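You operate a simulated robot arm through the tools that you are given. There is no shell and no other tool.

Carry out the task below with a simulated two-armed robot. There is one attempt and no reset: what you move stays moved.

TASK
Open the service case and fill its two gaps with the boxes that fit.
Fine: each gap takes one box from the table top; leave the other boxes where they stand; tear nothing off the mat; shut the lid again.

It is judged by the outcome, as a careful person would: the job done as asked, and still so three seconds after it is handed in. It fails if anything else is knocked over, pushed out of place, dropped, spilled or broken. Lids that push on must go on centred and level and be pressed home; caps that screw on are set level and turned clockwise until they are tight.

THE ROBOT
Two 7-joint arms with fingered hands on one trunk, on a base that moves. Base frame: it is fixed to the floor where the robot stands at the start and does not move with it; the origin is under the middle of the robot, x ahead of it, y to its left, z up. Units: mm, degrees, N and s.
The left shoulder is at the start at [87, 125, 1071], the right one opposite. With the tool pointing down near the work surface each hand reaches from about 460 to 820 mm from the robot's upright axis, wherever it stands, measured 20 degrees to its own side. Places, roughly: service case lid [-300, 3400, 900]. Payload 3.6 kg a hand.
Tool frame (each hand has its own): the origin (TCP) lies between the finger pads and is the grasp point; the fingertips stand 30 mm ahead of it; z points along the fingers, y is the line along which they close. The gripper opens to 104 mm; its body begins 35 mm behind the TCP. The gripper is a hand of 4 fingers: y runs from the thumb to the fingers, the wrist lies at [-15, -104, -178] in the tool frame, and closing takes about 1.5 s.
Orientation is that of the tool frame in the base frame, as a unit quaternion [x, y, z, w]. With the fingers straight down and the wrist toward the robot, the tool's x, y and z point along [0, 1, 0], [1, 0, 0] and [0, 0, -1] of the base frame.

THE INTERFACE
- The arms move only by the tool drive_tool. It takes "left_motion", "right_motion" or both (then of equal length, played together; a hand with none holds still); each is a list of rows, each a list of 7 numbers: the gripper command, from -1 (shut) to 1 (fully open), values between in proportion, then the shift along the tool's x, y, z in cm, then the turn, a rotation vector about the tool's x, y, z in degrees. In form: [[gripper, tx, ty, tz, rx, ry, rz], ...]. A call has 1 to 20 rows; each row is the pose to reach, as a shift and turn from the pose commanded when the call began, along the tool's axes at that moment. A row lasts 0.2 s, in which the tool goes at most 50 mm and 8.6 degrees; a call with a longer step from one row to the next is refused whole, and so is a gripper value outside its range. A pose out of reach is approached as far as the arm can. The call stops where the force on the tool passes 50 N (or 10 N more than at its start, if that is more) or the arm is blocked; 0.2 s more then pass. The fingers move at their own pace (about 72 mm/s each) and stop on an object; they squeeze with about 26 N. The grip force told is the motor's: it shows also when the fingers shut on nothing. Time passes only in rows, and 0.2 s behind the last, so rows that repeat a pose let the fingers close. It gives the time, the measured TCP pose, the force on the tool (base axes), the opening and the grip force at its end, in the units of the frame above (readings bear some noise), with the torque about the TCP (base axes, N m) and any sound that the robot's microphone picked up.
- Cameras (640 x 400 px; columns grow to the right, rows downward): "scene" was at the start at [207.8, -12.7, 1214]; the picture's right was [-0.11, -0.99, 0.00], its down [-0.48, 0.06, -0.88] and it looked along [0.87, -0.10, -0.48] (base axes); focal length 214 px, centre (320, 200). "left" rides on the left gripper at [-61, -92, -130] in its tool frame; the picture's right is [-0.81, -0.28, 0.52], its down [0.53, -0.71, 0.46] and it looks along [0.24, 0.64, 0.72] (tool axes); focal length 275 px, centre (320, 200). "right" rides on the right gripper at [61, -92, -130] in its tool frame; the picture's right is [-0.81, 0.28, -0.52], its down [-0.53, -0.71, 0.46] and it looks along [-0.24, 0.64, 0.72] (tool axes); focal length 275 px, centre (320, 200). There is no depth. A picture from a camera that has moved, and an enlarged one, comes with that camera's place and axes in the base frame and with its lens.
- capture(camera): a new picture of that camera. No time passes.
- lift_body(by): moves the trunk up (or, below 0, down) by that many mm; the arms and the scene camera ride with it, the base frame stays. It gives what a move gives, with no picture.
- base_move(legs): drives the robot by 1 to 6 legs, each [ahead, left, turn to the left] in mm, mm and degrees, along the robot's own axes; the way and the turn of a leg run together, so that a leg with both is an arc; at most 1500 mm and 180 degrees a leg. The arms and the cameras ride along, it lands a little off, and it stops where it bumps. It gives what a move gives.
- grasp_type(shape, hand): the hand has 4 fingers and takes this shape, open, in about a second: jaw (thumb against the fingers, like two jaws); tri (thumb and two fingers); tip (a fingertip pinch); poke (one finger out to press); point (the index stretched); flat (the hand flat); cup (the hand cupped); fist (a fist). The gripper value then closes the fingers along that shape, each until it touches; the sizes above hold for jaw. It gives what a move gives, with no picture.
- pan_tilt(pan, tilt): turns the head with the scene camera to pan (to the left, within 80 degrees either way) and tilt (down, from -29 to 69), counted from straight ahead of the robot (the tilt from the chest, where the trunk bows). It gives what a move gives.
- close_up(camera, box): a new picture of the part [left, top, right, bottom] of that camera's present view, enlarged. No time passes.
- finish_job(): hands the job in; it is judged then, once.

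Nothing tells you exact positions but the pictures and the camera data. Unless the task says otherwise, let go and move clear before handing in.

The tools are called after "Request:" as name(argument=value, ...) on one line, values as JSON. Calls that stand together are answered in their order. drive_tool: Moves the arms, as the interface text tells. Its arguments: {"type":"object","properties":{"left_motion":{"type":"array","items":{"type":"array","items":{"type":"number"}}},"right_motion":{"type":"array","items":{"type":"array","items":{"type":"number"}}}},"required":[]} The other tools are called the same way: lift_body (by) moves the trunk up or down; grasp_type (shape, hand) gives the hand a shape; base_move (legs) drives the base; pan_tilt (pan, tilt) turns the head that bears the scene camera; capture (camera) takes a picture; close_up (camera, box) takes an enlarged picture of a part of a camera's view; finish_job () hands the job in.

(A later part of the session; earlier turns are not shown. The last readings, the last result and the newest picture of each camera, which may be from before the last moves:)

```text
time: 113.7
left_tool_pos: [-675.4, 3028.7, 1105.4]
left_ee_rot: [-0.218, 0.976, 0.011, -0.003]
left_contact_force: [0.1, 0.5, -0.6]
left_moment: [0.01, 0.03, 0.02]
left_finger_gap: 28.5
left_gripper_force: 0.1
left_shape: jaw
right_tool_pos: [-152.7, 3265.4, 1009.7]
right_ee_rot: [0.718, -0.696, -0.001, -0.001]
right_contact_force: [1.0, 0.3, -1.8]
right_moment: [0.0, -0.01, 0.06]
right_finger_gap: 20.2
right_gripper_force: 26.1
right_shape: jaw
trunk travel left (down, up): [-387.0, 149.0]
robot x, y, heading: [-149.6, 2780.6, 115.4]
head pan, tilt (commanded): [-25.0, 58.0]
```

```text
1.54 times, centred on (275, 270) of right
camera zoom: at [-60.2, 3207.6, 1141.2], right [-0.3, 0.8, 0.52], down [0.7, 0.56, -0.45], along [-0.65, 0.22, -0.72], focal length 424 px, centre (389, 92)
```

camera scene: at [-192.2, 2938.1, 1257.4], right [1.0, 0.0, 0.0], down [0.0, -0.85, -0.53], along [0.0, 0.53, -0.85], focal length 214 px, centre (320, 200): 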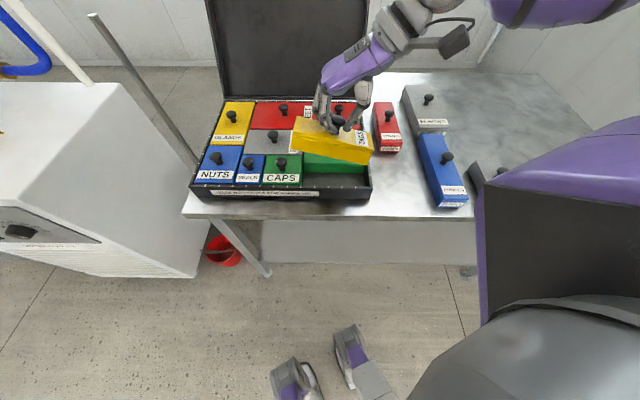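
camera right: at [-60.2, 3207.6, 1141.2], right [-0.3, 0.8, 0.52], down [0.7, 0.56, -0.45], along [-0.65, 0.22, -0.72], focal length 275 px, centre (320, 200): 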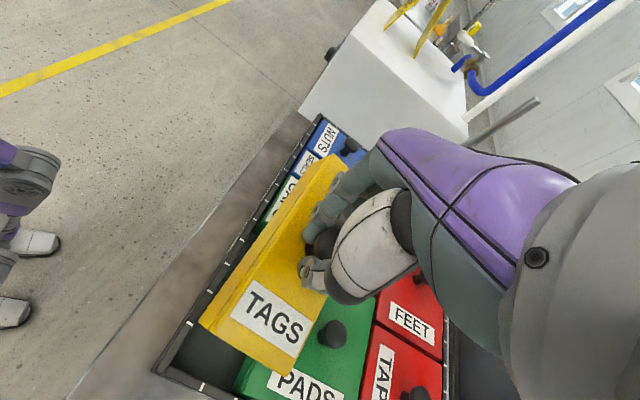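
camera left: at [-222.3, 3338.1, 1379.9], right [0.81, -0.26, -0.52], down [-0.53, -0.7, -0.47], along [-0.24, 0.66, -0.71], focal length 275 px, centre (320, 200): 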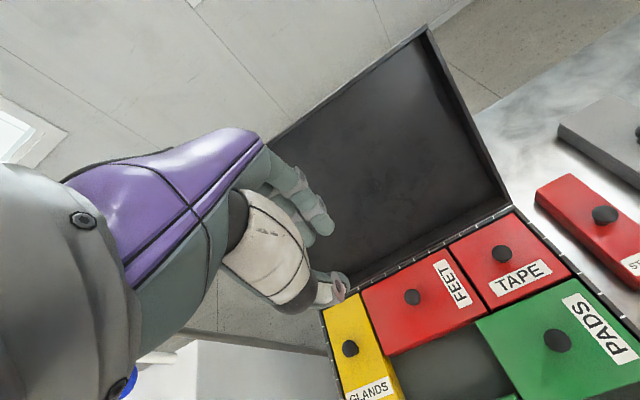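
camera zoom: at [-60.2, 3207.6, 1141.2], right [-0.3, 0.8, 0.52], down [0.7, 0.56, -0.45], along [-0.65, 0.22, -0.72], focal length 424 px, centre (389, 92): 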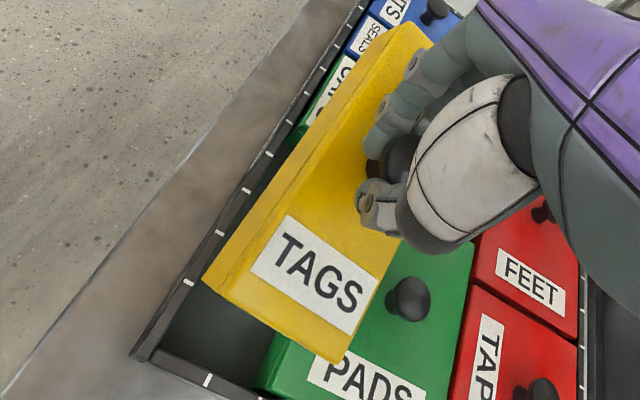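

In transit Tags has tilted in the grip – its label end (right) hangs about 10 degrees low. I level it by tilting the hand about its x axis and check.

Request:
drive_tool(right_motion=[[-1, 0, 0, 0, 3.5, 0, 0], [-1, 0, 0, 0, 7, 0, 0], [-1, 0, 0, 0, 10, 0, 0], [-1, 0, 0, 0, 10, 0, 0]])

Request:
close_up(camera="scene", box=[270, 95, 390, 195])

Request:
close_up(camera="right", box=[150, 140, 400, 400])

```text
time: 114.7
left_tool_pos: [-675.0, 3029.2, 1105.7]
left_ee_rot: [-0.218, 0.976, 0.011, -0.003]
left_contact_force: [0.1, 0.4, -0.2]
left_moment: [0.0, -0.02, 0.02]
left_finger_gap: 28.6
left_gripper_force: 0.0
left_shape: jaw
right_tool_pos: [-152.5, 3266.8, 1010.4]
right_ee_rot: [0.715, -0.694, 0.06, -0.064]
right_contact_force: [0.0, -0.8, -2.3]
right_moment: [0.01, 0.02, 0.01]
right_finger_gap: 20.1
right_gripper_force: 25.9
right_shape: jaw
trunk travel left (down, up): [-387.0, 149.0]
robot x, y, heading: [-146.6, 2779.2, 115.5]
head pan, tilt (commanded): [-25.0, 58.0]
```

```text
4.00 times, centred on (330, 145) of scene
camera zoom: at [-192.2, 2938.2, 1257.4], right [1.0, 0.0, 0.0], down [0.0, -0.85, -0.53], along [0.0, 0.53, -0.85], focal length 858 px, centre (280, 420)
```

zoom: 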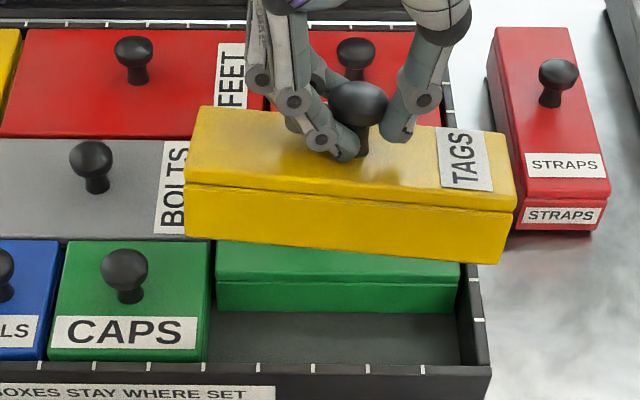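

```text
1.54 times, centred on (275, 270) of right
camera zoom: at [-84.0, 3207.1, 1155.3], right [-0.38, 0.8, 0.46], down [0.77, 0.56, -0.32], along [-0.52, 0.23, -0.83], focal length 424 px, centre (389, 92)
```

zoom: 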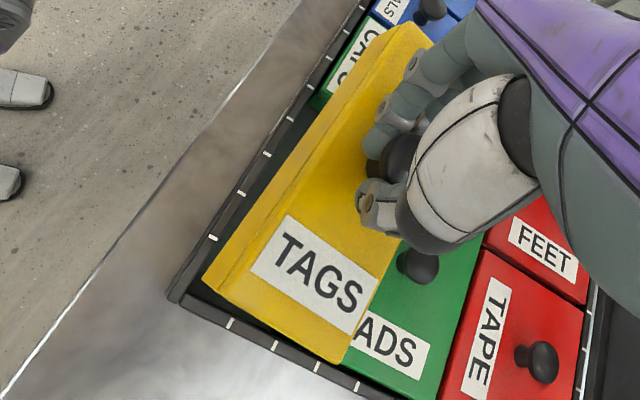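

Request:
close_up(camera="scene", box=[310, 115, 350, 165])

Request:
close_up(camera="scene", box=[365, 120, 405, 170])

Request:
close_up(camera="right", box=[270, 140, 350, 200])

Request:
close_up(camera="right", box=[190, 280, 320, 380])

```text
8.00 times, centred on (330, 140) of scene
camera zoom: at [-192.2, 2938.2, 1257.4], right [1.0, 0.0, 0.0], down [0.0, -0.85, -0.53], along [0.0, 0.53, -0.85], focal length 1716 px, centre (240, 680)
```

zoom: 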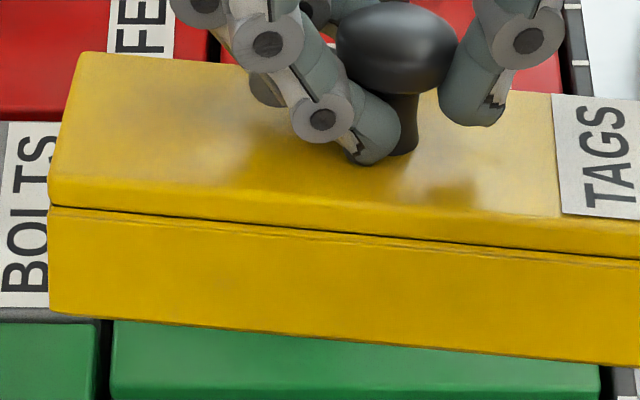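

```text
8.00 times, centred on (385, 145) of scene
camera zoom: at [-192.2, 2938.2, 1257.4], right [1.0, 0.0, 0.0], down [0.0, -0.85, -0.53], along [0.0, 0.53, -0.85], focal length 1716 px, centre (-200, 640)
```

zoom: 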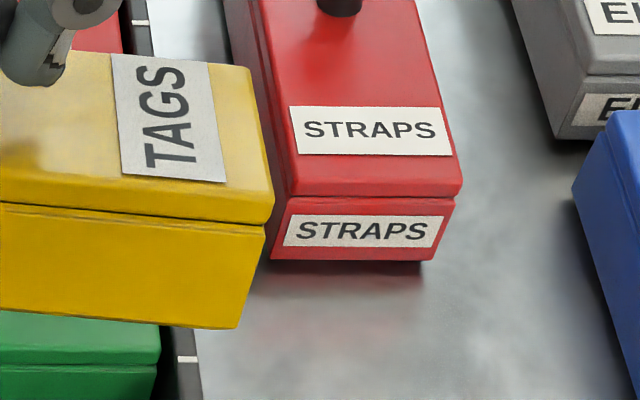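

```text
6.67 times, centred on (310, 170) of right
camera zoom: at [-84.0, 3207.1, 1155.3], right [-0.38, 0.8, 0.46], down [0.77, 0.56, -0.32], along [-0.52, 0.23, -0.83], focal length 1835 px, centre (387, 400)
```

zoom: 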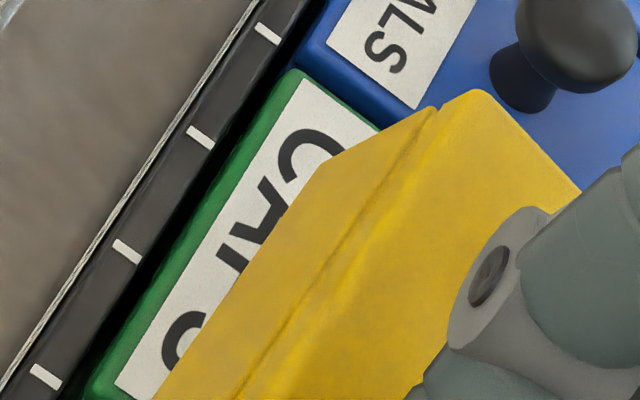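

```text
4.00 times, centred on (255, 330) of right
camera zoom: at [-84.0, 3207.1, 1155.3], right [-0.38, 0.8, 0.46], down [0.77, 0.56, -0.32], along [-0.52, 0.23, -0.83], focal length 1101 px, centre (580, -320)
```

zoom: 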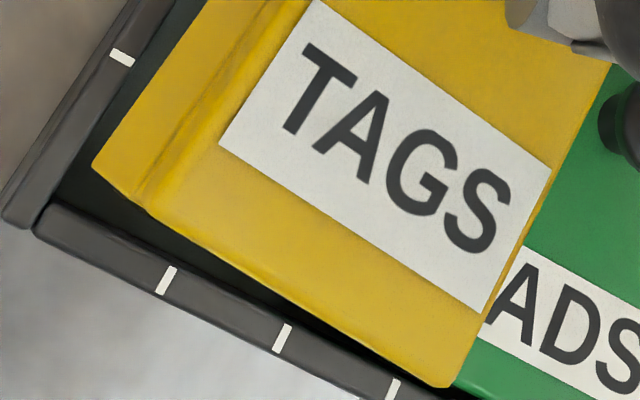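

Triangulating the label corners from both cameras: the box is now level left–right, but its back edge is about 7 degrees low and it is yawed about 4 degrees CW. I correct both with the hand.

Request:
drive_tool(right_motion=[[-1, 0, 0, 0, 0, -2.5, -1.3], [-1, 0, 0, 0, 0, -5, -2.6], [-1, 0, 0, 0, 0, -7.5, -3.9], [-1, 0, 0, 0, 0, -7.5, -3.9]])

Request:
close_up(camera="scene", box=[270, 95, 390, 195])

Request:
close_up(camera="scene", box=[365, 120, 405, 170])

Request:
close_up(camera="right", box=[190, 250, 320, 380])

Request:
capture(camera="right")

```text
time: 115.7
left_tool_pos: [-675.0, 3029.1, 1105.4]
left_ee_rot: [-0.218, 0.976, 0.01, -0.003]
left_contact_force: [-0.3, -0.3, 0.4]
left_moment: [-0.02, -0.01, -0.02]
left_finger_gap: 28.6
left_gripper_force: 0.0
left_shape: jaw
right_tool_pos: [-153.5, 3265.9, 1010.4]
right_ee_rot: [0.74, -0.663, 0.015, -0.107]
right_contact_force: [-0.6, -1.3, -2.3]
right_moment: [-0.06, -0.02, -0.01]
right_finger_gap: 20.0
right_gripper_force: 25.8
right_shape: jaw
trunk travel left (down, up): [-387.0, 149.0]
robot x, y, heading: [-150.3, 2783.1, 115.1]
head pan, tilt (commanded): [-25.0, 58.0]
```

```text
4.00 times, centred on (330, 145) of scene
camera zoom: at [-192.4, 2938.3, 1257.4], right [1.0, 0.0, 0.0], down [0.0, -0.85, -0.53], along [0.0, 0.53, -0.85], focal length 858 px, centre (280, 420)
```

zoom: 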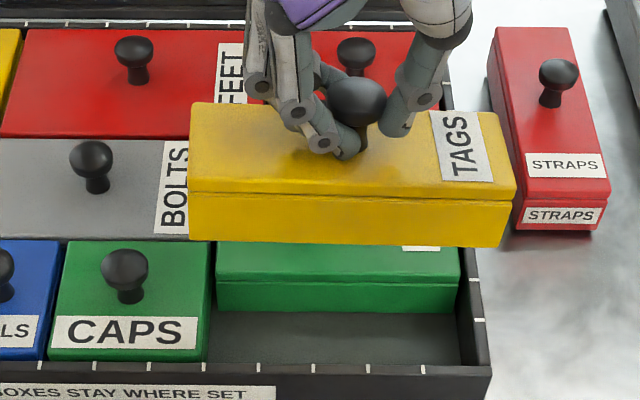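

```text
8.00 times, centred on (385, 145) of scene
camera zoom: at [-192.4, 2938.3, 1257.4], right [1.0, 0.0, 0.0], down [0.0, -0.85, -0.53], along [0.0, 0.53, -0.85], focal length 1716 px, centre (-200, 640)
```

zoom: 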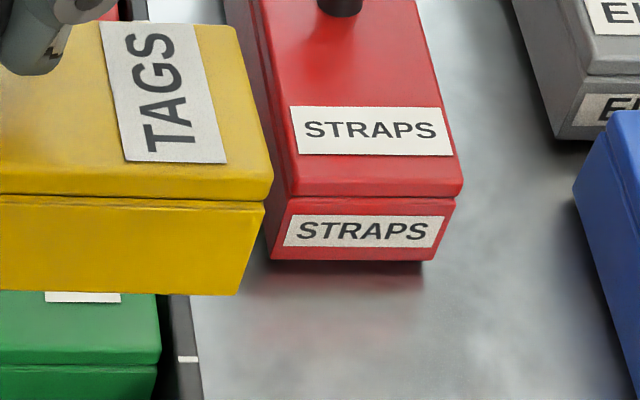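

```text
3.08 times, centred on (255, 315) of right
camera zoom: at [-77.9, 3196.9, 1147.6], right [-0.45, 0.7, 0.55], down [0.71, 0.66, -0.25], along [-0.54, 0.28, -0.79], focal length 847 px, centre (520, -154)
```

zoom: 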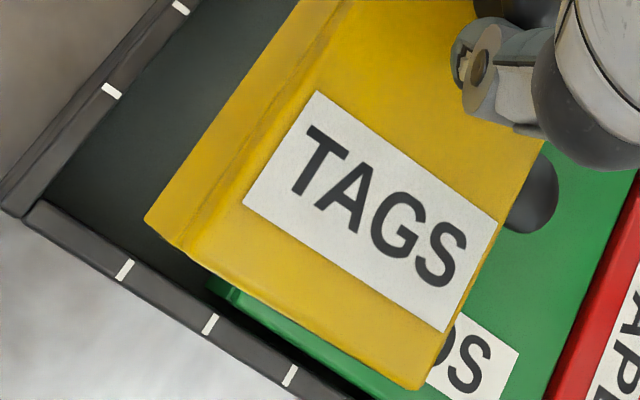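

```text
taken
camera right: at [-77.9, 3196.9, 1147.6], right [-0.45, 0.7, 0.55], down [0.71, 0.66, -0.25], along [-0.54, 0.28, -0.79], focal length 275 px, centre (320, 200)
```

right: 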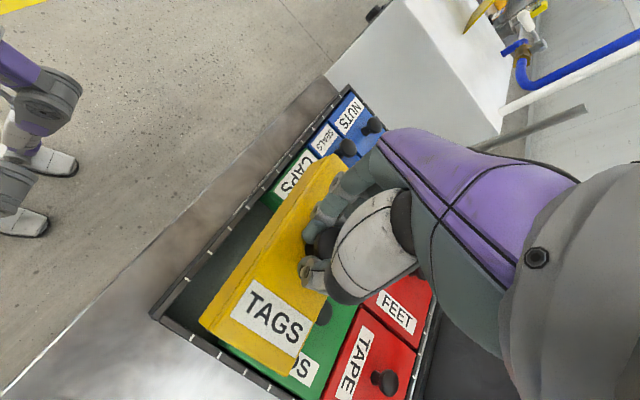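

Request:
close_up(camera="scene", box=[310, 115, 350, 165])

Request:
close_up(camera="scene", box=[360, 115, 400, 165])

```text
8.00 times, centred on (330, 140) of scene
camera zoom: at [-192.4, 2938.3, 1257.4], right [1.0, 0.0, 0.0], down [0.0, -0.85, -0.53], along [0.0, 0.53, -0.85], focal length 1716 px, centre (240, 680)
```

zoom: 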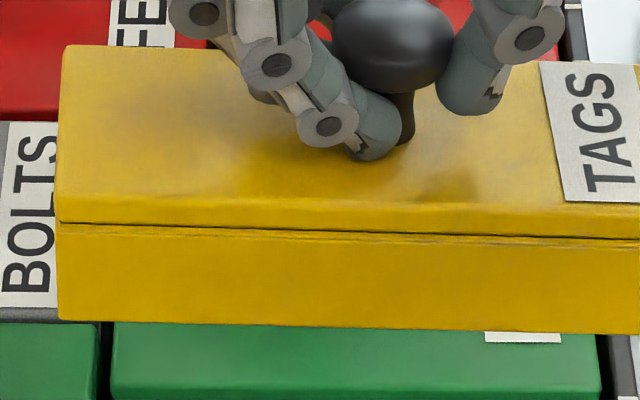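

```text
8.00 times, centred on (380, 140) of scene
camera zoom: at [-192.4, 2938.3, 1257.4], right [1.0, 0.0, 0.0], down [0.0, -0.85, -0.53], along [0.0, 0.53, -0.85], focal length 1716 px, centre (-160, 680)
```

zoom: 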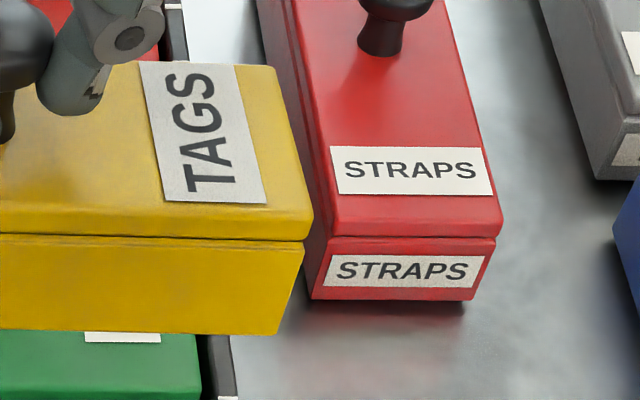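

The box is now nearly level and square. I bring it down close above the front-right gap, shifting 8 mm toward the front, to compare it directly with the gap edges.

Request:
drive_tool(right_motion=[[-1, 0.4, 0.33, 1.68, 0, 0, 0], [-1, 0.81, 0.66, 3.36, 0, 0, 0], [-1, 1.22, 0.99, 5.03, 0, 0, 0], [-1, 1.62, 1.32, 6.71, 0, 0, 0], [-1, 1.62, 1.32, 6.71, 0, 0, 0]])

Request:
close_up(camera="scene", box=[270, 105, 390, 205])

Request:
close_up(camera="scene", box=[300, 140, 340, 190])

Request:
close_up(camera="scene", box=[345, 140, 385, 190])

Request:
capture(camera="right")

```text
time: 116.9
left_tool_pos: [-675.8, 3028.3, 1104.8]
left_ee_rot: [-0.218, 0.976, 0.011, -0.002]
left_contact_force: [-0.6, -0.2, 0.1]
left_moment: [-0.02, -0.01, -0.05]
left_finger_gap: 28.7
left_gripper_force: 0.0
left_shape: jaw
right_tool_pos: [-154.2, 3258.8, 941.7]
right_ee_rot: [0.741, -0.663, 0.015, -0.106]
right_contact_force: [-0.1, -0.3, -2.1]
right_moment: [-0.03, -0.01, 0.01]
right_finger_gap: 20.0
right_gripper_force: 26.3
right_shape: jaw
trunk travel left (down, up): [-387.0, 149.0]
robot x, y, heading: [-151.1, 2781.5, 115.0]
head pan, tilt (commanded): [-25.0, 58.0]
```

```text
4.00 times, centred on (330, 155) of scene
camera zoom: at [-192.3, 2938.1, 1257.4], right [1.0, 0.0, 0.0], down [0.0, -0.85, -0.53], along [0.0, 0.53, -0.85], focal length 858 px, centre (280, 380)
```

zoom: 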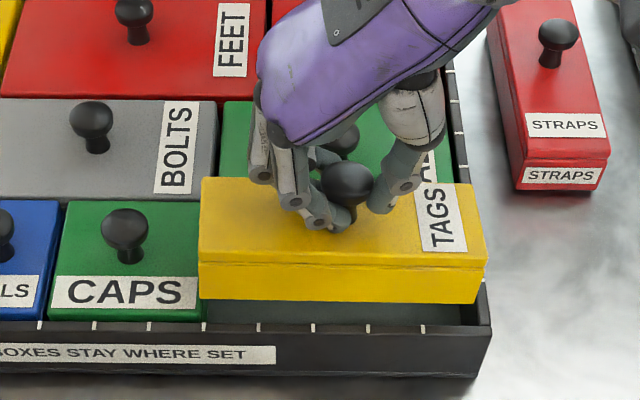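

```text
8.00 times, centred on (320, 165) of scene
camera zoom: at [-192.3, 2938.1, 1257.4], right [1.0, 0.0, 0.0], down [0.0, -0.85, -0.53], along [0.0, 0.53, -0.85], focal length 1716 px, centre (320, 480)
```

zoom: 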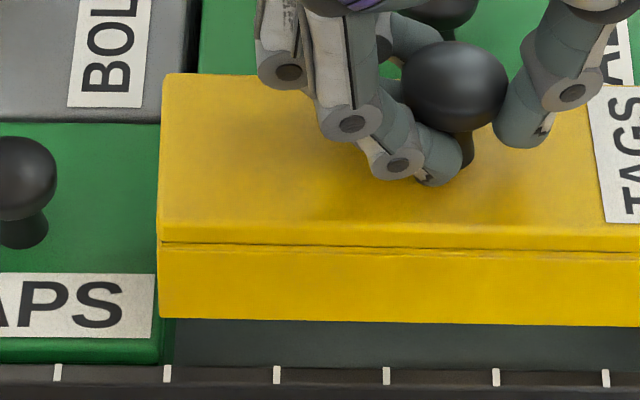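

```text
8.00 times, centred on (365, 165) of scene
camera zoom: at [-192.3, 2938.1, 1257.4], right [1.0, 0.0, 0.0], down [0.0, -0.85, -0.53], along [0.0, 0.53, -0.85], focal length 1716 px, centre (-40, 480)
```

zoom: 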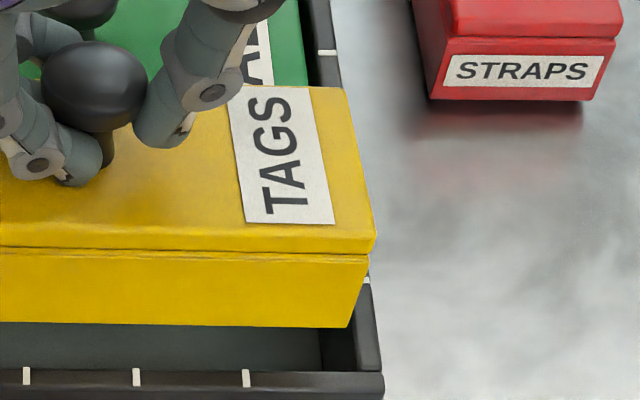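

```text
taken
camera right: at [-77.8, 3189.2, 1077.9], right [-0.45, 0.7, 0.55], down [0.71, 0.66, -0.26], along [-0.54, 0.28, -0.79], focal length 275 px, centre (320, 200)
```

right: 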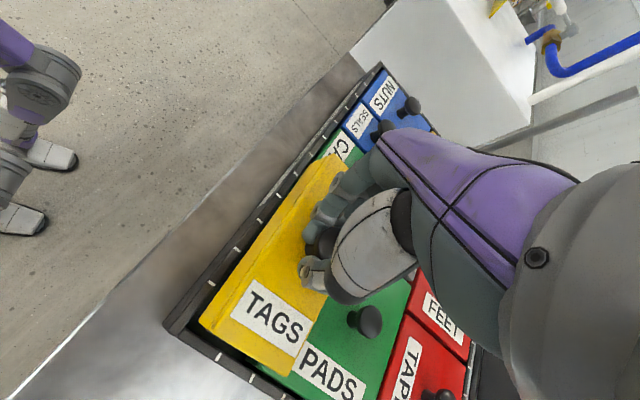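

Request:
close_up(camera="right", box=[160, 270, 320, 400])

Request:
close_up(camera="right", box=[270, 130, 370, 230])

```text
3.08 times, centred on (240, 335) of right
camera zoom: at [-77.8, 3189.2, 1077.9], right [-0.45, 0.7, 0.55], down [0.71, 0.66, -0.26], along [-0.54, 0.28, -0.79], focal length 847 px, centre (566, -215)
```

zoom: 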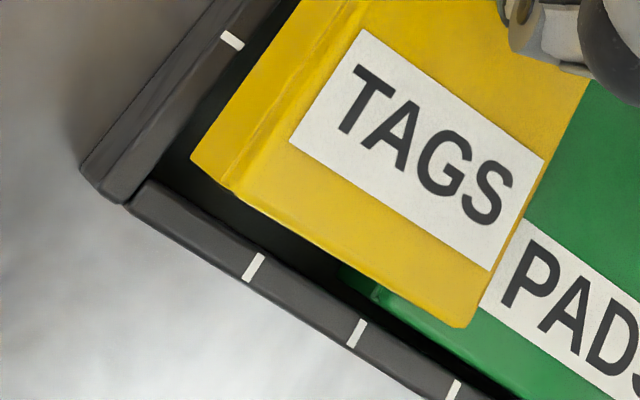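

```text
4.00 times, centred on (320, 180) of right
camera zoom: at [-77.8, 3189.2, 1077.9], right [-0.45, 0.7, 0.55], down [0.71, 0.66, -0.26], along [-0.54, 0.28, -0.79], focal length 1101 px, centre (320, 280)
```

zoom: 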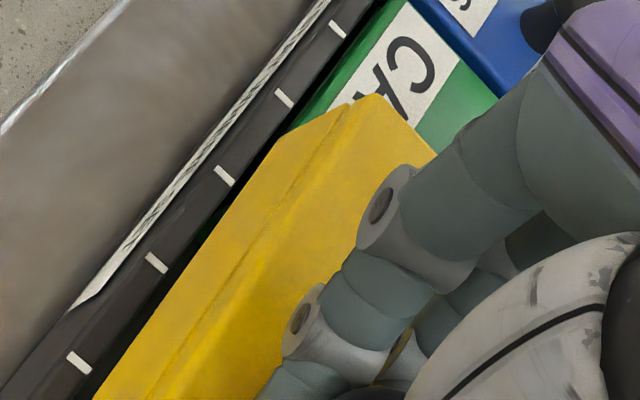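

Both cameras together suggest the right end is still about 2.5° low and the box about 2° CCW. I correct these and shift 2 mm back, then compare again.

Request:
drive_tool(right_motion=[[-1, -0.1, 0.05, 0, 1.35, 0.3, 0.8], [-1, -0.21, 0.1, 0, 2.7, 0.6, 1.6], [-1, -0.21, 0.1, 0, 2.7, 0.6, 1.6]])

Request:
close_up(camera="scene", box=[300, 140, 340, 190])

Request:
close_up(camera="scene", box=[345, 140, 385, 190])

Request:
close_up(camera="right", box=[160, 270, 320, 400])

Request:
close_up(camera="right", box=[270, 130, 370, 230])

```text
time: 117.7
left_tool_pos: [-676.3, 3028.7, 1105.4]
left_ee_rot: [-0.218, 0.976, 0.011, -0.002]
left_contact_force: [-0.8, 0.0, 0.8]
left_moment: [0.0, 0.01, 0.03]
left_finger_gap: 28.8
left_gripper_force: 0.2
left_shape: jaw
right_tool_pos: [-156.1, 3259.8, 941.1]
right_ee_rot: [0.728, -0.674, 0.033, -0.12]
right_contact_force: [-0.2, 0.1, -2.0]
right_moment: [-0.01, 0.03, 0.0]
right_finger_gap: 20.1
right_gripper_force: 26.1
right_shape: jaw
trunk travel left (down, up): [-387.0, 149.0]
robot x, y, heading: [-147.6, 2781.5, 115.3]
head pan, tilt (commanded): [-25.0, 58.0]
```

```text
8.00 times, centred on (320, 165) of scene
camera zoom: at [-192.3, 2938.2, 1257.4], right [1.0, 0.0, 0.0], down [0.0, -0.85, -0.53], along [0.0, 0.53, -0.85], focal length 1716 px, centre (320, 480)
```

zoom: 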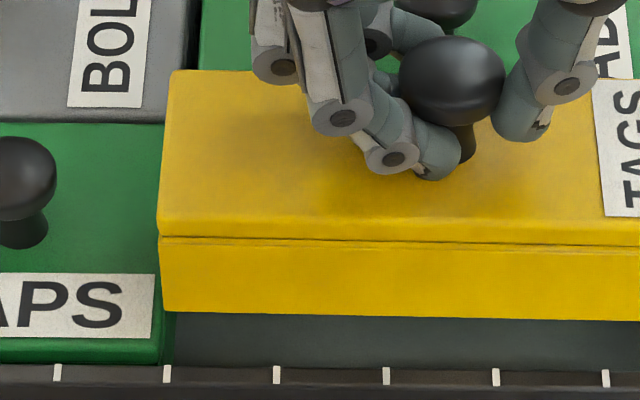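

```text
8.00 times, centred on (365, 165) of scene
camera zoom: at [-192.3, 2938.2, 1257.4], right [1.0, 0.0, 0.0], down [0.0, -0.85, -0.53], along [0.0, 0.53, -0.85], focal length 1716 px, centre (-40, 480)
```

zoom: 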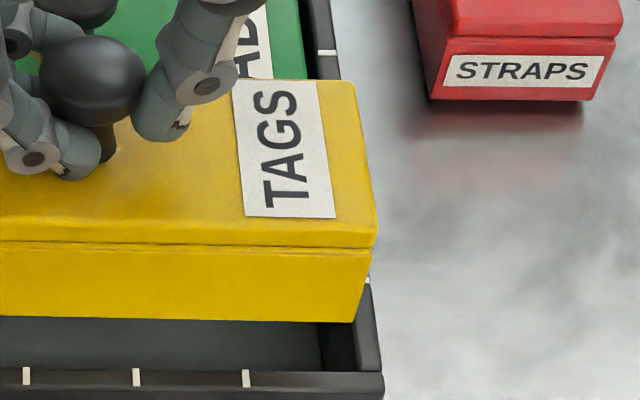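

```text
3.08 times, centred on (240, 335) of right
camera zoom: at [-87.5, 3188.7, 1081.1], right [-0.45, 0.72, 0.53], down [0.74, 0.63, -0.22], along [-0.5, 0.29, -0.82], focal length 847 px, centre (566, -215)
```

zoom: 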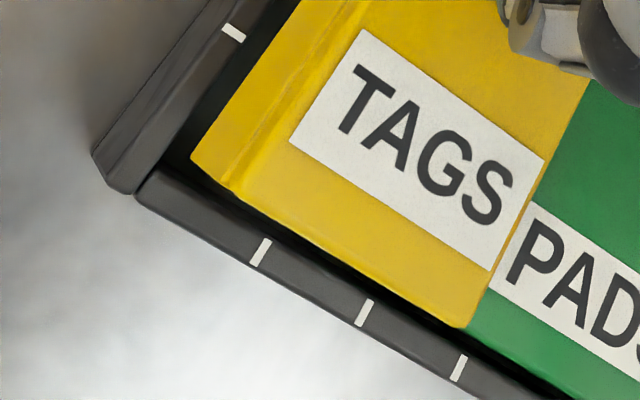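

```text
4.00 times, centred on (320, 180) of right
camera zoom: at [-87.5, 3188.7, 1081.1], right [-0.45, 0.72, 0.53], down [0.74, 0.63, -0.22], along [-0.5, 0.29, -0.82], focal length 1101 px, centre (320, 280)
```

zoom: 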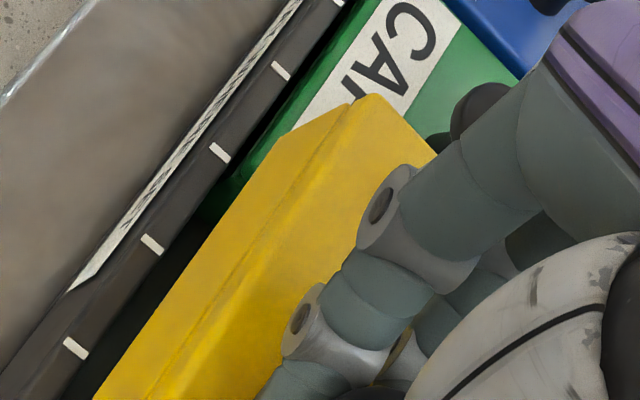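

The box sits too loosely in this grip to trust its tilt. Rather than risk a bad set on the tack mat, I will put Tags down on the empty right part of the table (same orientation), re-grip it firmly and level, and come back. First I raise it and drive right.

Request:
drive_tool(right_motion=[[-1, -0.2, -0.45, -2.0, 0, 0, 0], [-1, -0.4, -0.9, -4.0, 0, 0, 0], [-1, -0.6, -1.35, -6.0, 0, 0, 0], [-1, -0.8, -1.8, -8.0, 0, 0, 0]])

Request:
base_move(legs=[[-254, -544, 0]])

Request:
capture(camera="scene")

Request:
capture(camera="right")

```text
time: 118.7
left_tool_pos: [-675.4, 3028.6, 1105.0]
left_ee_rot: [-0.218, 0.976, 0.011, -0.003]
left_contact_force: [-0.1, -0.5, 0.0]
left_moment: [0.0, 0.02, -0.03]
left_finger_gap: 28.6
left_gripper_force: 0.0
left_shape: jaw
right_tool_pos: [-154.4, 3257.8, 1022.7]
right_ee_rot: [0.728, -0.674, 0.033, -0.12]
right_contact_force: [-0.3, -0.4, -1.5]
right_moment: [0.01, 0.0, 0.03]
right_finger_gap: 20.1
right_gripper_force: 26.1
right_shape: jaw
trunk travel left (down, up): [-387.0, 149.0]
robot x, y, heading: [-149.3, 2784.1, 115.4]
head pan, tilt (commanded): [-25.0, 58.0]
```

```text
time: 124.0
left_tool_pos: [-73.0, 3031.5, 1106.0]
left_ee_rot: [-0.219, 0.976, 0.011, -0.002]
left_contact_force: [-0.3, -0.3, 0.2]
left_moment: [0.0, -0.02, 0.03]
left_finger_gap: 28.6
left_gripper_force: 0.0
left_shape: jaw
right_tool_pos: [448.8, 3260.6, 1022.2]
right_ee_rot: [0.728, -0.674, 0.032, -0.12]
right_contact_force: [0.9, -0.1, -2.4]
right_moment: [-0.02, -0.03, 0.0]
right_finger_gap: 20.4
right_gripper_force: 26.1
right_shape: jaw
trunk travel left (down, up): [-387.0, 149.0]
robot x, y, heading: [455.7, 2784.4, 115.0]
head pan, tilt (commanded): [-25.0, 58.0]
```

```text
taken
camera scene: at [410.5, 2940.2, 1257.4], right [1.0, 0.0, 0.0], down [0.0, -0.85, -0.53], along [0.0, 0.53, -0.85], focal length 214 px, centre (320, 200)
```

scene: 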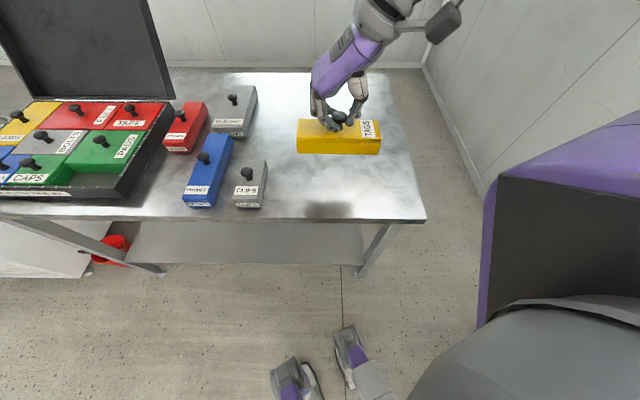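

```text
taken
camera right: at [515.8, 3189.5, 1162.7], right [-0.45, 0.72, 0.53], down [0.74, 0.63, -0.22], along [-0.5, 0.3, -0.82], focal length 275 px, centre (320, 200)
```

right: 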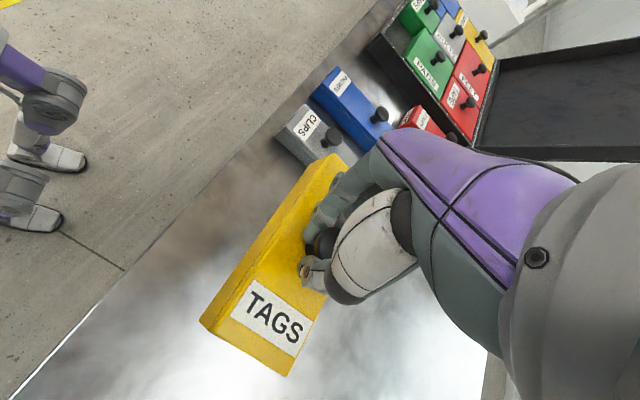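

The area is free. I lower Tags to the table here.

Request:
drive_tool(right_motion=[[-1, -0.1, 0.57, 2.67, 0, 0, 0], [-1, -0.19, 1.14, 5.34, 0, 0, 0], [-1, -0.28, 1.7, 8.0, 0, 0, 0], [-1, -0.36, 2.27, 10.7, 0, 0, 0], [-1, -0.41, 2.56, 12.0, 0, 0, 0], [-1, -0.45, 2.84, 13.34, 0, 0, 0]])

Request:
close_up(camera="scene", box=[270, 100, 410, 220])

```text
time: 125.4
left_tool_pos: [-72.7, 3032.3, 1104.5]
left_ee_rot: [-0.219, 0.976, 0.011, -0.003]
left_contact_force: [0.1, 0.0, 0.4]
left_moment: [-0.02, 0.0, 0.02]
left_finger_gap: 28.6
left_gripper_force: 0.0
left_shape: jaw
right_tool_pos: [448.7, 3282.5, 886.5]
right_ee_rot: [0.728, -0.674, 0.033, -0.12]
right_contact_force: [-0.2, 0.3, -2.2]
right_moment: [0.0, -0.02, -0.01]
right_finger_gap: 20.0
right_gripper_force: 26.3
right_shape: jaw
trunk travel left (down, up): [-387.0, 149.0]
robot x, y, heading: [453.6, 2783.4, 114.8]
head pan, tilt (commanded): [-25.0, 58.0]
```

```text
3.33 times, centred on (340, 160) of scene
camera zoom: at [410.4, 2940.5, 1257.4], right [1.0, 0.0, 0.0], down [0.0, -0.85, -0.53], along [0.0, 0.53, -0.85], focal length 715 px, centre (253, 333)
```

zoom: 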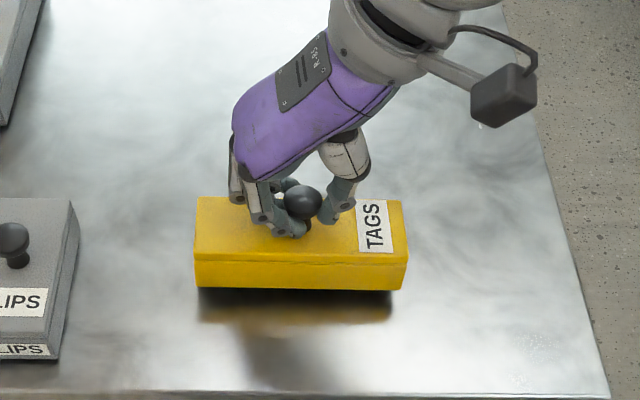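

Request:
drive_tool(right_motion=[[-1, 0.02, 0.044, 0.194, 0, 0, 0], [-1, 0.045, 0.088, 0.387, 0, 0, 0]])

Request:
drive_tool(right_motion=[[-1, 0.02, 0.044, 0.194, 0, 0, 0]])

Request:
drive_tool(right_motion=[[-1, 0.02, 0.044, 0.194, 0, 0, 0]])

Request:
close_up(camera="scene", box=[270, 100, 410, 220])

```text
time: 126.0
left_tool_pos: [-72.3, 3031.3, 1103.7]
left_ee_rot: [-0.218, 0.976, 0.011, -0.002]
left_contact_force: [0.2, -0.3, 1.1]
left_moment: [-0.01, 0.0, -0.01]
left_finger_gap: 28.5
left_gripper_force: 0.0
left_shape: jaw
right_tool_pos: [447.5, 3281.0, 883.9]
right_ee_rot: [0.729, -0.674, 0.033, -0.12]
right_contact_force: [0.2, 0.2, -1.7]
right_moment: [-0.01, -0.03, 0.02]
right_finger_gap: 19.7
right_gripper_force: 26.1
right_shape: jaw
trunk travel left (down, up): [-387.0, 149.0]
robot x, y, heading: [455.1, 2785.1, 115.2]
head pan, tilt (commanded): [-25.0, 58.0]
```

```text
time: 126.4
left_tool_pos: [-71.7, 3031.3, 1105.6]
left_ee_rot: [-0.219, 0.976, 0.011, -0.002]
left_contact_force: [-0.2, 0.3, -0.4]
left_moment: [-0.01, 0.04, -0.01]
left_finger_gap: 28.7
left_gripper_force: 0.1
left_shape: jaw
right_tool_pos: [448.4, 3281.3, 880.4]
right_ee_rot: [0.727, -0.675, 0.033, -0.12]
right_contact_force: [0.0, 0.5, -0.9]
right_moment: [-0.04, -0.01, -0.01]
right_finger_gap: 19.7
right_gripper_force: 25.9
right_shape: jaw
trunk travel left (down, up): [-387.0, 149.0]
robot x, y, heading: [452.9, 2782.0, 115.1]
head pan, tilt (commanded): [-25.0, 58.0]
```

```text
time: 126.8
left_tool_pos: [-73.0, 3030.8, 1106.2]
left_ee_rot: [-0.219, 0.976, 0.012, -0.002]
left_contact_force: [0.0, 1.0, -0.3]
left_moment: [0.02, -0.01, 0.0]
left_finger_gap: 28.7
left_gripper_force: 0.1
left_shape: jaw
right_tool_pos: [448.6, 3280.8, 878.3]
right_ee_rot: [0.728, -0.674, 0.034, -0.12]
right_contact_force: [0.4, 1.2, -0.8]
right_moment: [-0.01, 0.0, 0.02]
right_finger_gap: 20.1
right_gripper_force: 25.7
right_shape: jaw
trunk travel left (down, up): [-387.0, 149.0]
robot x, y, heading: [450.3, 2783.7, 115.6]
head pan, tilt (commanded): [-25.0, 58.0]
```

```text
3.33 times, centred on (340, 160) of scene
camera zoom: at [410.4, 2940.3, 1257.4], right [1.0, 0.0, 0.0], down [0.0, -0.85, -0.53], along [0.0, 0.53, -0.85], focal length 715 px, centre (253, 333)
```

zoom: 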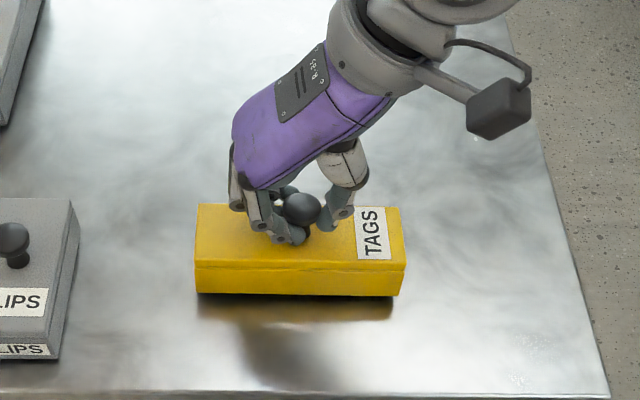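

Request:
drive_tool(right_motion=[[-1, 0.02, 0.044, 0.194, 0, 0, 0]])

Request:
drive_tool(right_motion=[[-1, 0.02, 0.044, 0.194, 0, 0, 0]])

Request:
close_up(camera="scene", box=[270, 100, 410, 220])

```text
time: 127.2
left_tool_pos: [-73.5, 3031.2, 1104.6]
left_ee_rot: [-0.218, 0.976, 0.011, -0.002]
left_contact_force: [-0.2, -0.1, 0.7]
left_moment: [-0.01, -0.01, -0.01]
left_finger_gap: 28.4
left_gripper_force: 0.1
left_shape: jaw
right_tool_pos: [447.9, 3282.6, 877.1]
right_ee_rot: [0.728, -0.674, 0.033, -0.12]
right_contact_force: [0.0, -0.6, -1.5]
right_moment: [0.03, -0.02, 0.02]
right_finger_gap: 20.0
right_gripper_force: 25.6
right_shape: jaw
trunk travel left (down, up): [-387.0, 149.0]
robot x, y, heading: [451.0, 2784.9, 115.1]
head pan, tilt (commanded): [-25.0, 58.0]
```

```text
time: 127.6
left_tool_pos: [-73.7, 3031.3, 1106.4]
left_ee_rot: [-0.218, 0.976, 0.011, -0.003]
left_contact_force: [-1.1, 0.1, 0.0]
left_moment: [0.03, -0.01, 0.01]
left_finger_gap: 28.4
left_gripper_force: 0.1
left_shape: jaw
right_tool_pos: [447.3, 3281.5, 875.9]
right_ee_rot: [0.729, -0.673, 0.033, -0.12]
right_contact_force: [0.1, -0.9, 3.0]
right_moment: [0.05, -0.01, 0.02]
right_finger_gap: 20.3
right_gripper_force: 25.4
right_shape: jaw
trunk travel left (down, up): [-387.0, 149.0]
robot x, y, heading: [454.9, 2784.5, 115.3]
head pan, tilt (commanded): [-25.0, 58.0]
```

```text
3.33 times, centred on (340, 160) of scene
camera zoom: at [410.4, 2939.6, 1257.5], right [1.0, 0.0, 0.0], down [0.0, -0.85, -0.53], along [0.0, 0.53, -0.85], focal length 715 px, centre (253, 333)
```

zoom: 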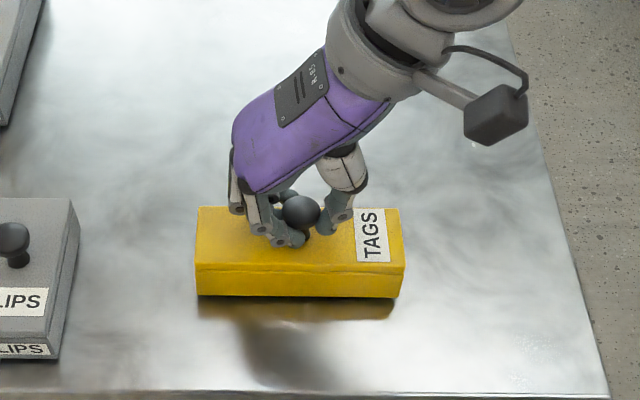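

Tags stands on the table. I open the fingers, rise, and set the hand truly vertical above the knob for a fresh grip.

Request:
drive_tool(right_motion=[[-0.6, 0, 0, -0.05, 0, 0, 0], [-0.3, 0, 0, -0.1, 0, 0, 0], [0, 0, 0, -0.1, 0, 0, 0], [0.3, 0, 0, -0.1, 0, 0, 0], [0.3, 0, 0, -0.1, 0, 0, 0], [0.3, 0, 0, -0.1, 0, 0, 0]])

Request:
drive_tool(right_motion=[[0.3, 0, 0, -1, 0, 0, 0], [0.3, 0, 0, -2.5, 0, 0, 0], [0.3, 0, 0, -4.5, 0, 0, 0], [0.3, 0, 0, -7, 0, 0, 0]])

Request:
capture(camera="scene")

Request:
close_up(camera="scene", box=[290, 120, 390, 195])

```text
time: 129.0
left_tool_pos: [-72.7, 3030.2, 1106.2]
left_ee_rot: [-0.219, 0.976, 0.012, -0.002]
left_contact_force: [-0.3, 0.3, 1.1]
left_moment: [-0.02, 0.0, -0.01]
left_finger_gap: 28.6
left_gripper_force: 0.0
left_shape: jaw
right_tool_pos: [447.4, 3280.9, 879.0]
right_ee_rot: [0.728, -0.674, 0.032, -0.121]
right_contact_force: [4.2, 0.9, 21.8]
right_moment: [-0.03, 0.38, -0.02]
right_finger_gap: 60.2
right_gripper_force: 0.0
right_shape: jaw
trunk travel left (down, up): [-387.0, 149.0]
robot x, y, heading: [450.0, 2787.6, 115.2]
head pan, tilt (commanded): [-25.0, 58.0]
```

```text
time: 130.0
left_tool_pos: [-72.4, 3030.8, 1104.8]
left_ee_rot: [-0.218, 0.976, 0.011, -0.003]
left_contact_force: [-0.4, 0.0, -0.1]
left_moment: [-0.03, 0.0, 0.0]
left_finger_gap: 28.8
left_gripper_force: 0.1
left_shape: jaw
right_tool_pos: [434.6, 3271.7, 944.7]
right_ee_rot: [0.728, -0.674, 0.035, -0.12]
right_contact_force: [0.8, 0.5, -0.1]
right_moment: [0.01, 0.04, 0.0]
right_finger_gap: 67.2
right_gripper_force: 0.1
right_shape: jaw
trunk travel left (down, up): [-387.0, 149.0]
robot x, y, heading: [457.3, 2782.3, 115.3]
head pan, tilt (commanded): [-25.0, 58.0]
```

```text
taken
camera scene: at [410.3, 2939.8, 1257.4], right [1.0, 0.0, 0.0], down [0.0, -0.85, -0.53], along [0.0, 0.53, -0.85], focal length 214 px, centre (320, 200)
```

scene: 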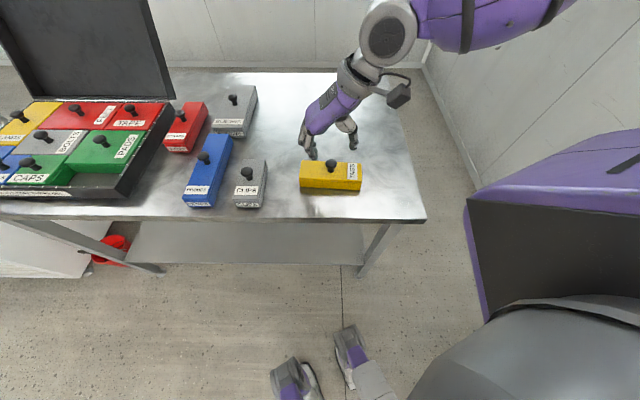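

```text
5.33 times, centred on (340, 158) of scene
camera zoom: at [410.3, 2939.8, 1257.4], right [1.0, 0.0, 0.0], down [0.0, -0.85, -0.53], along [0.0, 0.53, -0.85], focal length 1144 px, centre (213, 427)
```

zoom: 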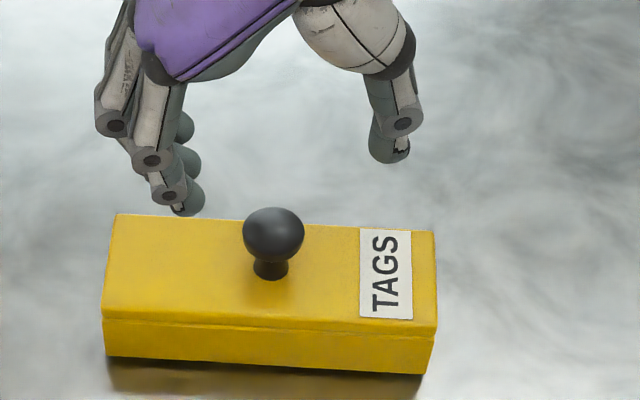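

Tags stands level there, yawed about 4° CW, its knob at about (437.3, 3286.6). I straighten the hand to vertical at matching yaw above it.

Request:
drive_tool(right_motion=[[0.3, -0.5, -0.4, -0.4, -4.2, 2.5, 2.8], [0.3, -0.9, -0.8, -0.8, -8.3, 5.0, 5.7], [0.3, -1.4, -1.21, -1.11, -12.5, 7.5, 8.5], [0.3, -1.4, -1.21, -1.11, -12.5, 7.5, 8.5]])

Request:
capture(camera="right")

Request:
close_up(camera="scene", box=[290, 110, 390, 195])

```text
time: 131.0
left_tool_pos: [-72.3, 3031.1, 1104.7]
left_ee_rot: [-0.217, 0.976, 0.01, -0.002]
left_contact_force: [0.4, -0.6, -0.7]
left_moment: [0.0, -0.01, -0.01]
left_finger_gap: 28.7
left_gripper_force: 0.1
left_shape: jaw
right_tool_pos: [442.0, 3285.3, 960.4]
right_ee_rot: [-0.68, 0.733, 0.002, -0.002]
right_contact_force: [0.7, -0.4, -0.3]
right_moment: [0.01, 0.01, 0.01]
right_finger_gap: 67.2
right_gripper_force: 0.0
right_shape: jaw
trunk travel left (down, up): [-387.0, 149.0]
robot x, y, heading: [452.6, 2787.3, 115.4]
head pan, tilt (commanded): [-25.0, 58.0]
```

```text
taken
camera right: at [529.7, 3217.8, 1090.4], right [-0.21, 0.83, 0.52], down [0.75, 0.48, -0.46], along [-0.63, 0.29, -0.72], focal length 275 px, centre (320, 200)
```

right: 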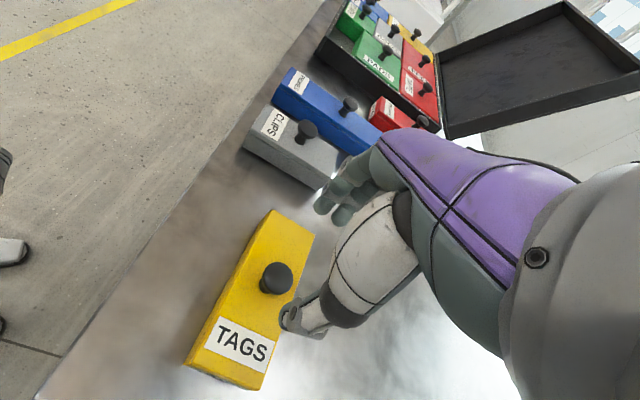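

```text
4.71 times, centred on (340, 152) of scene
camera zoom: at [410.1, 2940.1, 1257.4], right [1.0, 0.0, 0.0], down [0.0, -0.85, -0.53], along [0.0, 0.53, -0.85], focal length 1009 px, centre (226, 424)
```

zoom: 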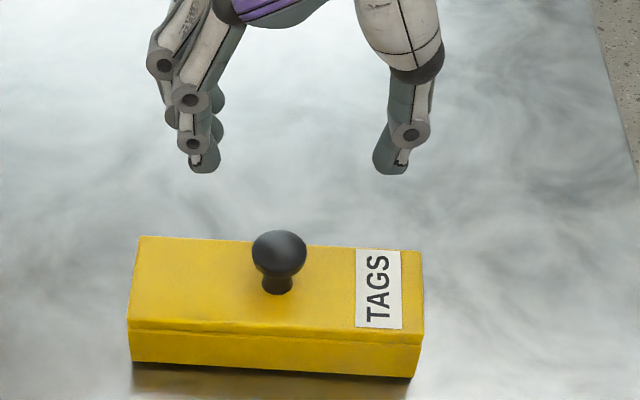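

Good. I lower to the knob (a few mm lower than last time) and close gently.

Request:
drive_tool(right_motion=[[0.3, 0, -0.1, 2.5, 0, 0, 0], [0.3, 0, -0.1, 5, 0, 0, 0], [0.2, 0, -0.1, 7, 0, 0, 0], [0, 0, -0.1, 8, 0, 0, 0], [0, 0, -0.1, 8.35, 0, 0, 0]])

Request:
drive_tool(right_motion=[[-0.1, 0, 0, 0, 0, 0, 0], [-0.2, 0, 0, 0, 0, 0, 0], [-0.3, 0, 0, 0, 0, 0, 0], [-0.4, 0, 0, 0, 0, 0, 0], [-0.5, 0, 0, 0, 0, 0, 0], [-0.5, 0, 0, 0, 0, 0, 0]])

Request:
close_up(camera="scene", box=[290, 110, 390, 195])

```text
time: 132.2
left_tool_pos: [-71.3, 3032.1, 1106.2]
left_ee_rot: [-0.218, 0.976, 0.011, -0.003]
left_contact_force: [0.0, 0.6, 0.3]
left_moment: [0.0, 0.02, 0.01]
left_finger_gap: 28.7
left_gripper_force: 0.2
left_shape: jaw
right_tool_pos: [442.1, 3284.9, 875.8]
right_ee_rot: [-0.681, 0.732, 0.002, -0.001]
right_contact_force: [0.4, 0.4, -1.0]
right_moment: [-0.01, 0.0, -0.01]
right_finger_gap: 52.8
right_gripper_force: 0.1
right_shape: jaw
trunk travel left (down, up): [-387.0, 149.0]
robot x, y, heading: [452.9, 2781.2, 115.0]
head pan, tilt (commanded): [-25.0, 58.0]
```

```text
time: 133.6
left_tool_pos: [-73.7, 3032.3, 1104.4]
left_ee_rot: [-0.218, 0.976, 0.011, -0.003]
left_contact_force: [-0.3, -0.4, -0.6]
left_moment: [-0.04, 0.01, -0.01]
left_finger_gap: 28.5
left_gripper_force: 0.0
left_shape: jaw
right_tool_pos: [442.8, 3284.8, 875.0]
right_ee_rot: [-0.681, 0.732, 0.001, -0.001]
right_contact_force: [-0.4, -0.2, 0.2]
right_moment: [0.02, 0.0, 0.0]
right_finger_gap: 26.5
right_gripper_force: 0.1
right_shape: jaw
trunk travel left (down, up): [-387.0, 149.0]
robot x, y, heading: [452.7, 2786.0, 115.0]
head pan, tilt (commanded): [-25.0, 58.0]
```

```text
4.71 times, centred on (340, 152) of scene
camera zoom: at [410.3, 2940.2, 1257.4], right [1.0, 0.0, 0.0], down [0.0, -0.85, -0.53], along [0.0, 0.53, -0.85], focal length 1009 px, centre (226, 424)
```

zoom: 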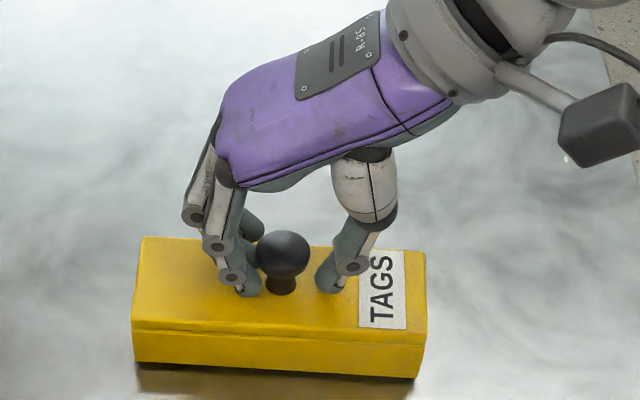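

The fingers are closer to the knob neck than the thumb; I shift 4 mm to centre before closing fully.

Request:
drive_tool(right_motion=[[-0.5, 0, 0.2, 0, 0, 0, 0], [-0.5, 0, 0.4, 0, 0, 0, 0], [-0.6, 0, 0.4, 0, 0, 0, 0], [-0.7, 0, 0.4, 0, 0, 0, 0], [-0.8, 0, 0.4, 0, 0, 0, 0], [-1, 0, 0.4, 0, 0, 0, 0], [-1, 0, 0.4, 0, 0, 0, 0], [-1, 0, 0.4, 0, 0, 0, 0]])

Request:
close_up(camera="scene", box=[290, 110, 390, 195])

Request:
capture(camera="right")

```text
time: 135.4
left_tool_pos: [-73.3, 3031.7, 1105.3]
left_ee_rot: [-0.218, 0.976, 0.011, -0.002]
left_contact_force: [-0.6, 0.1, 0.6]
left_moment: [0.05, 0.0, -0.04]
left_finger_gap: 28.7
left_gripper_force: 0.1
left_shape: jaw
right_tool_pos: [438.3, 3285.9, 876.7]
right_ee_rot: [-0.682, 0.732, 0.001, -0.001]
right_contact_force: [-0.5, -0.7, 0.3]
right_moment: [0.02, -0.05, 0.0]
right_finger_gap: 17.1
right_gripper_force: 26.0
right_shape: jaw
trunk travel left (down, up): [-387.0, 149.0]
robot x, y, heading: [452.9, 2786.3, 115.1]
head pan, tilt (commanded): [-25.0, 58.0]
```

```text
4.71 times, centred on (340, 152) of scene
camera zoom: at [410.4, 2940.2, 1257.4], right [1.0, 0.0, 0.0], down [0.0, -0.85, -0.53], along [0.0, 0.53, -0.85], focal length 1009 px, centre (226, 424)
```

zoom: 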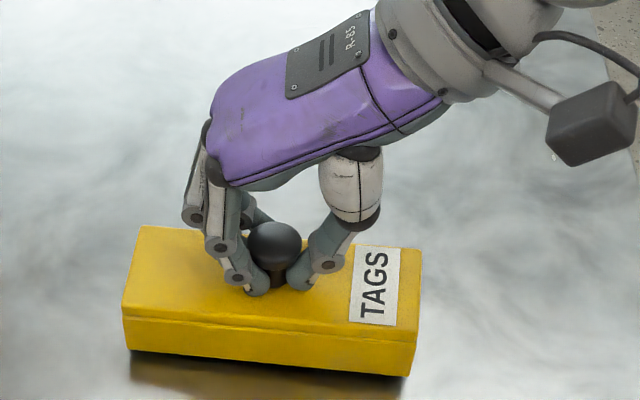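

```text
taken
camera right: at [526.2, 3218.0, 1006.6], right [-0.21, 0.83, 0.52], down [0.75, 0.48, -0.46], along [-0.63, 0.29, -0.72], focal length 275 px, centre (320, 200)
```

right: 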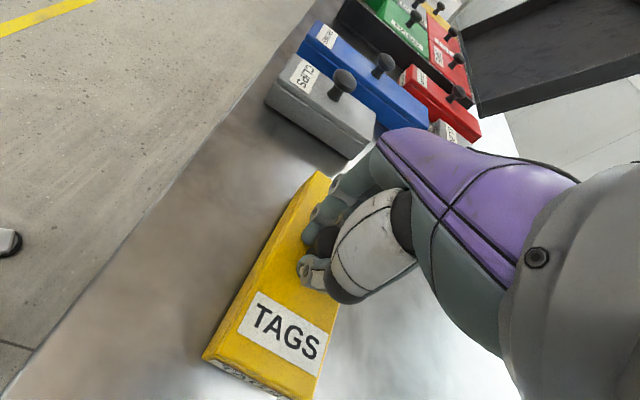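

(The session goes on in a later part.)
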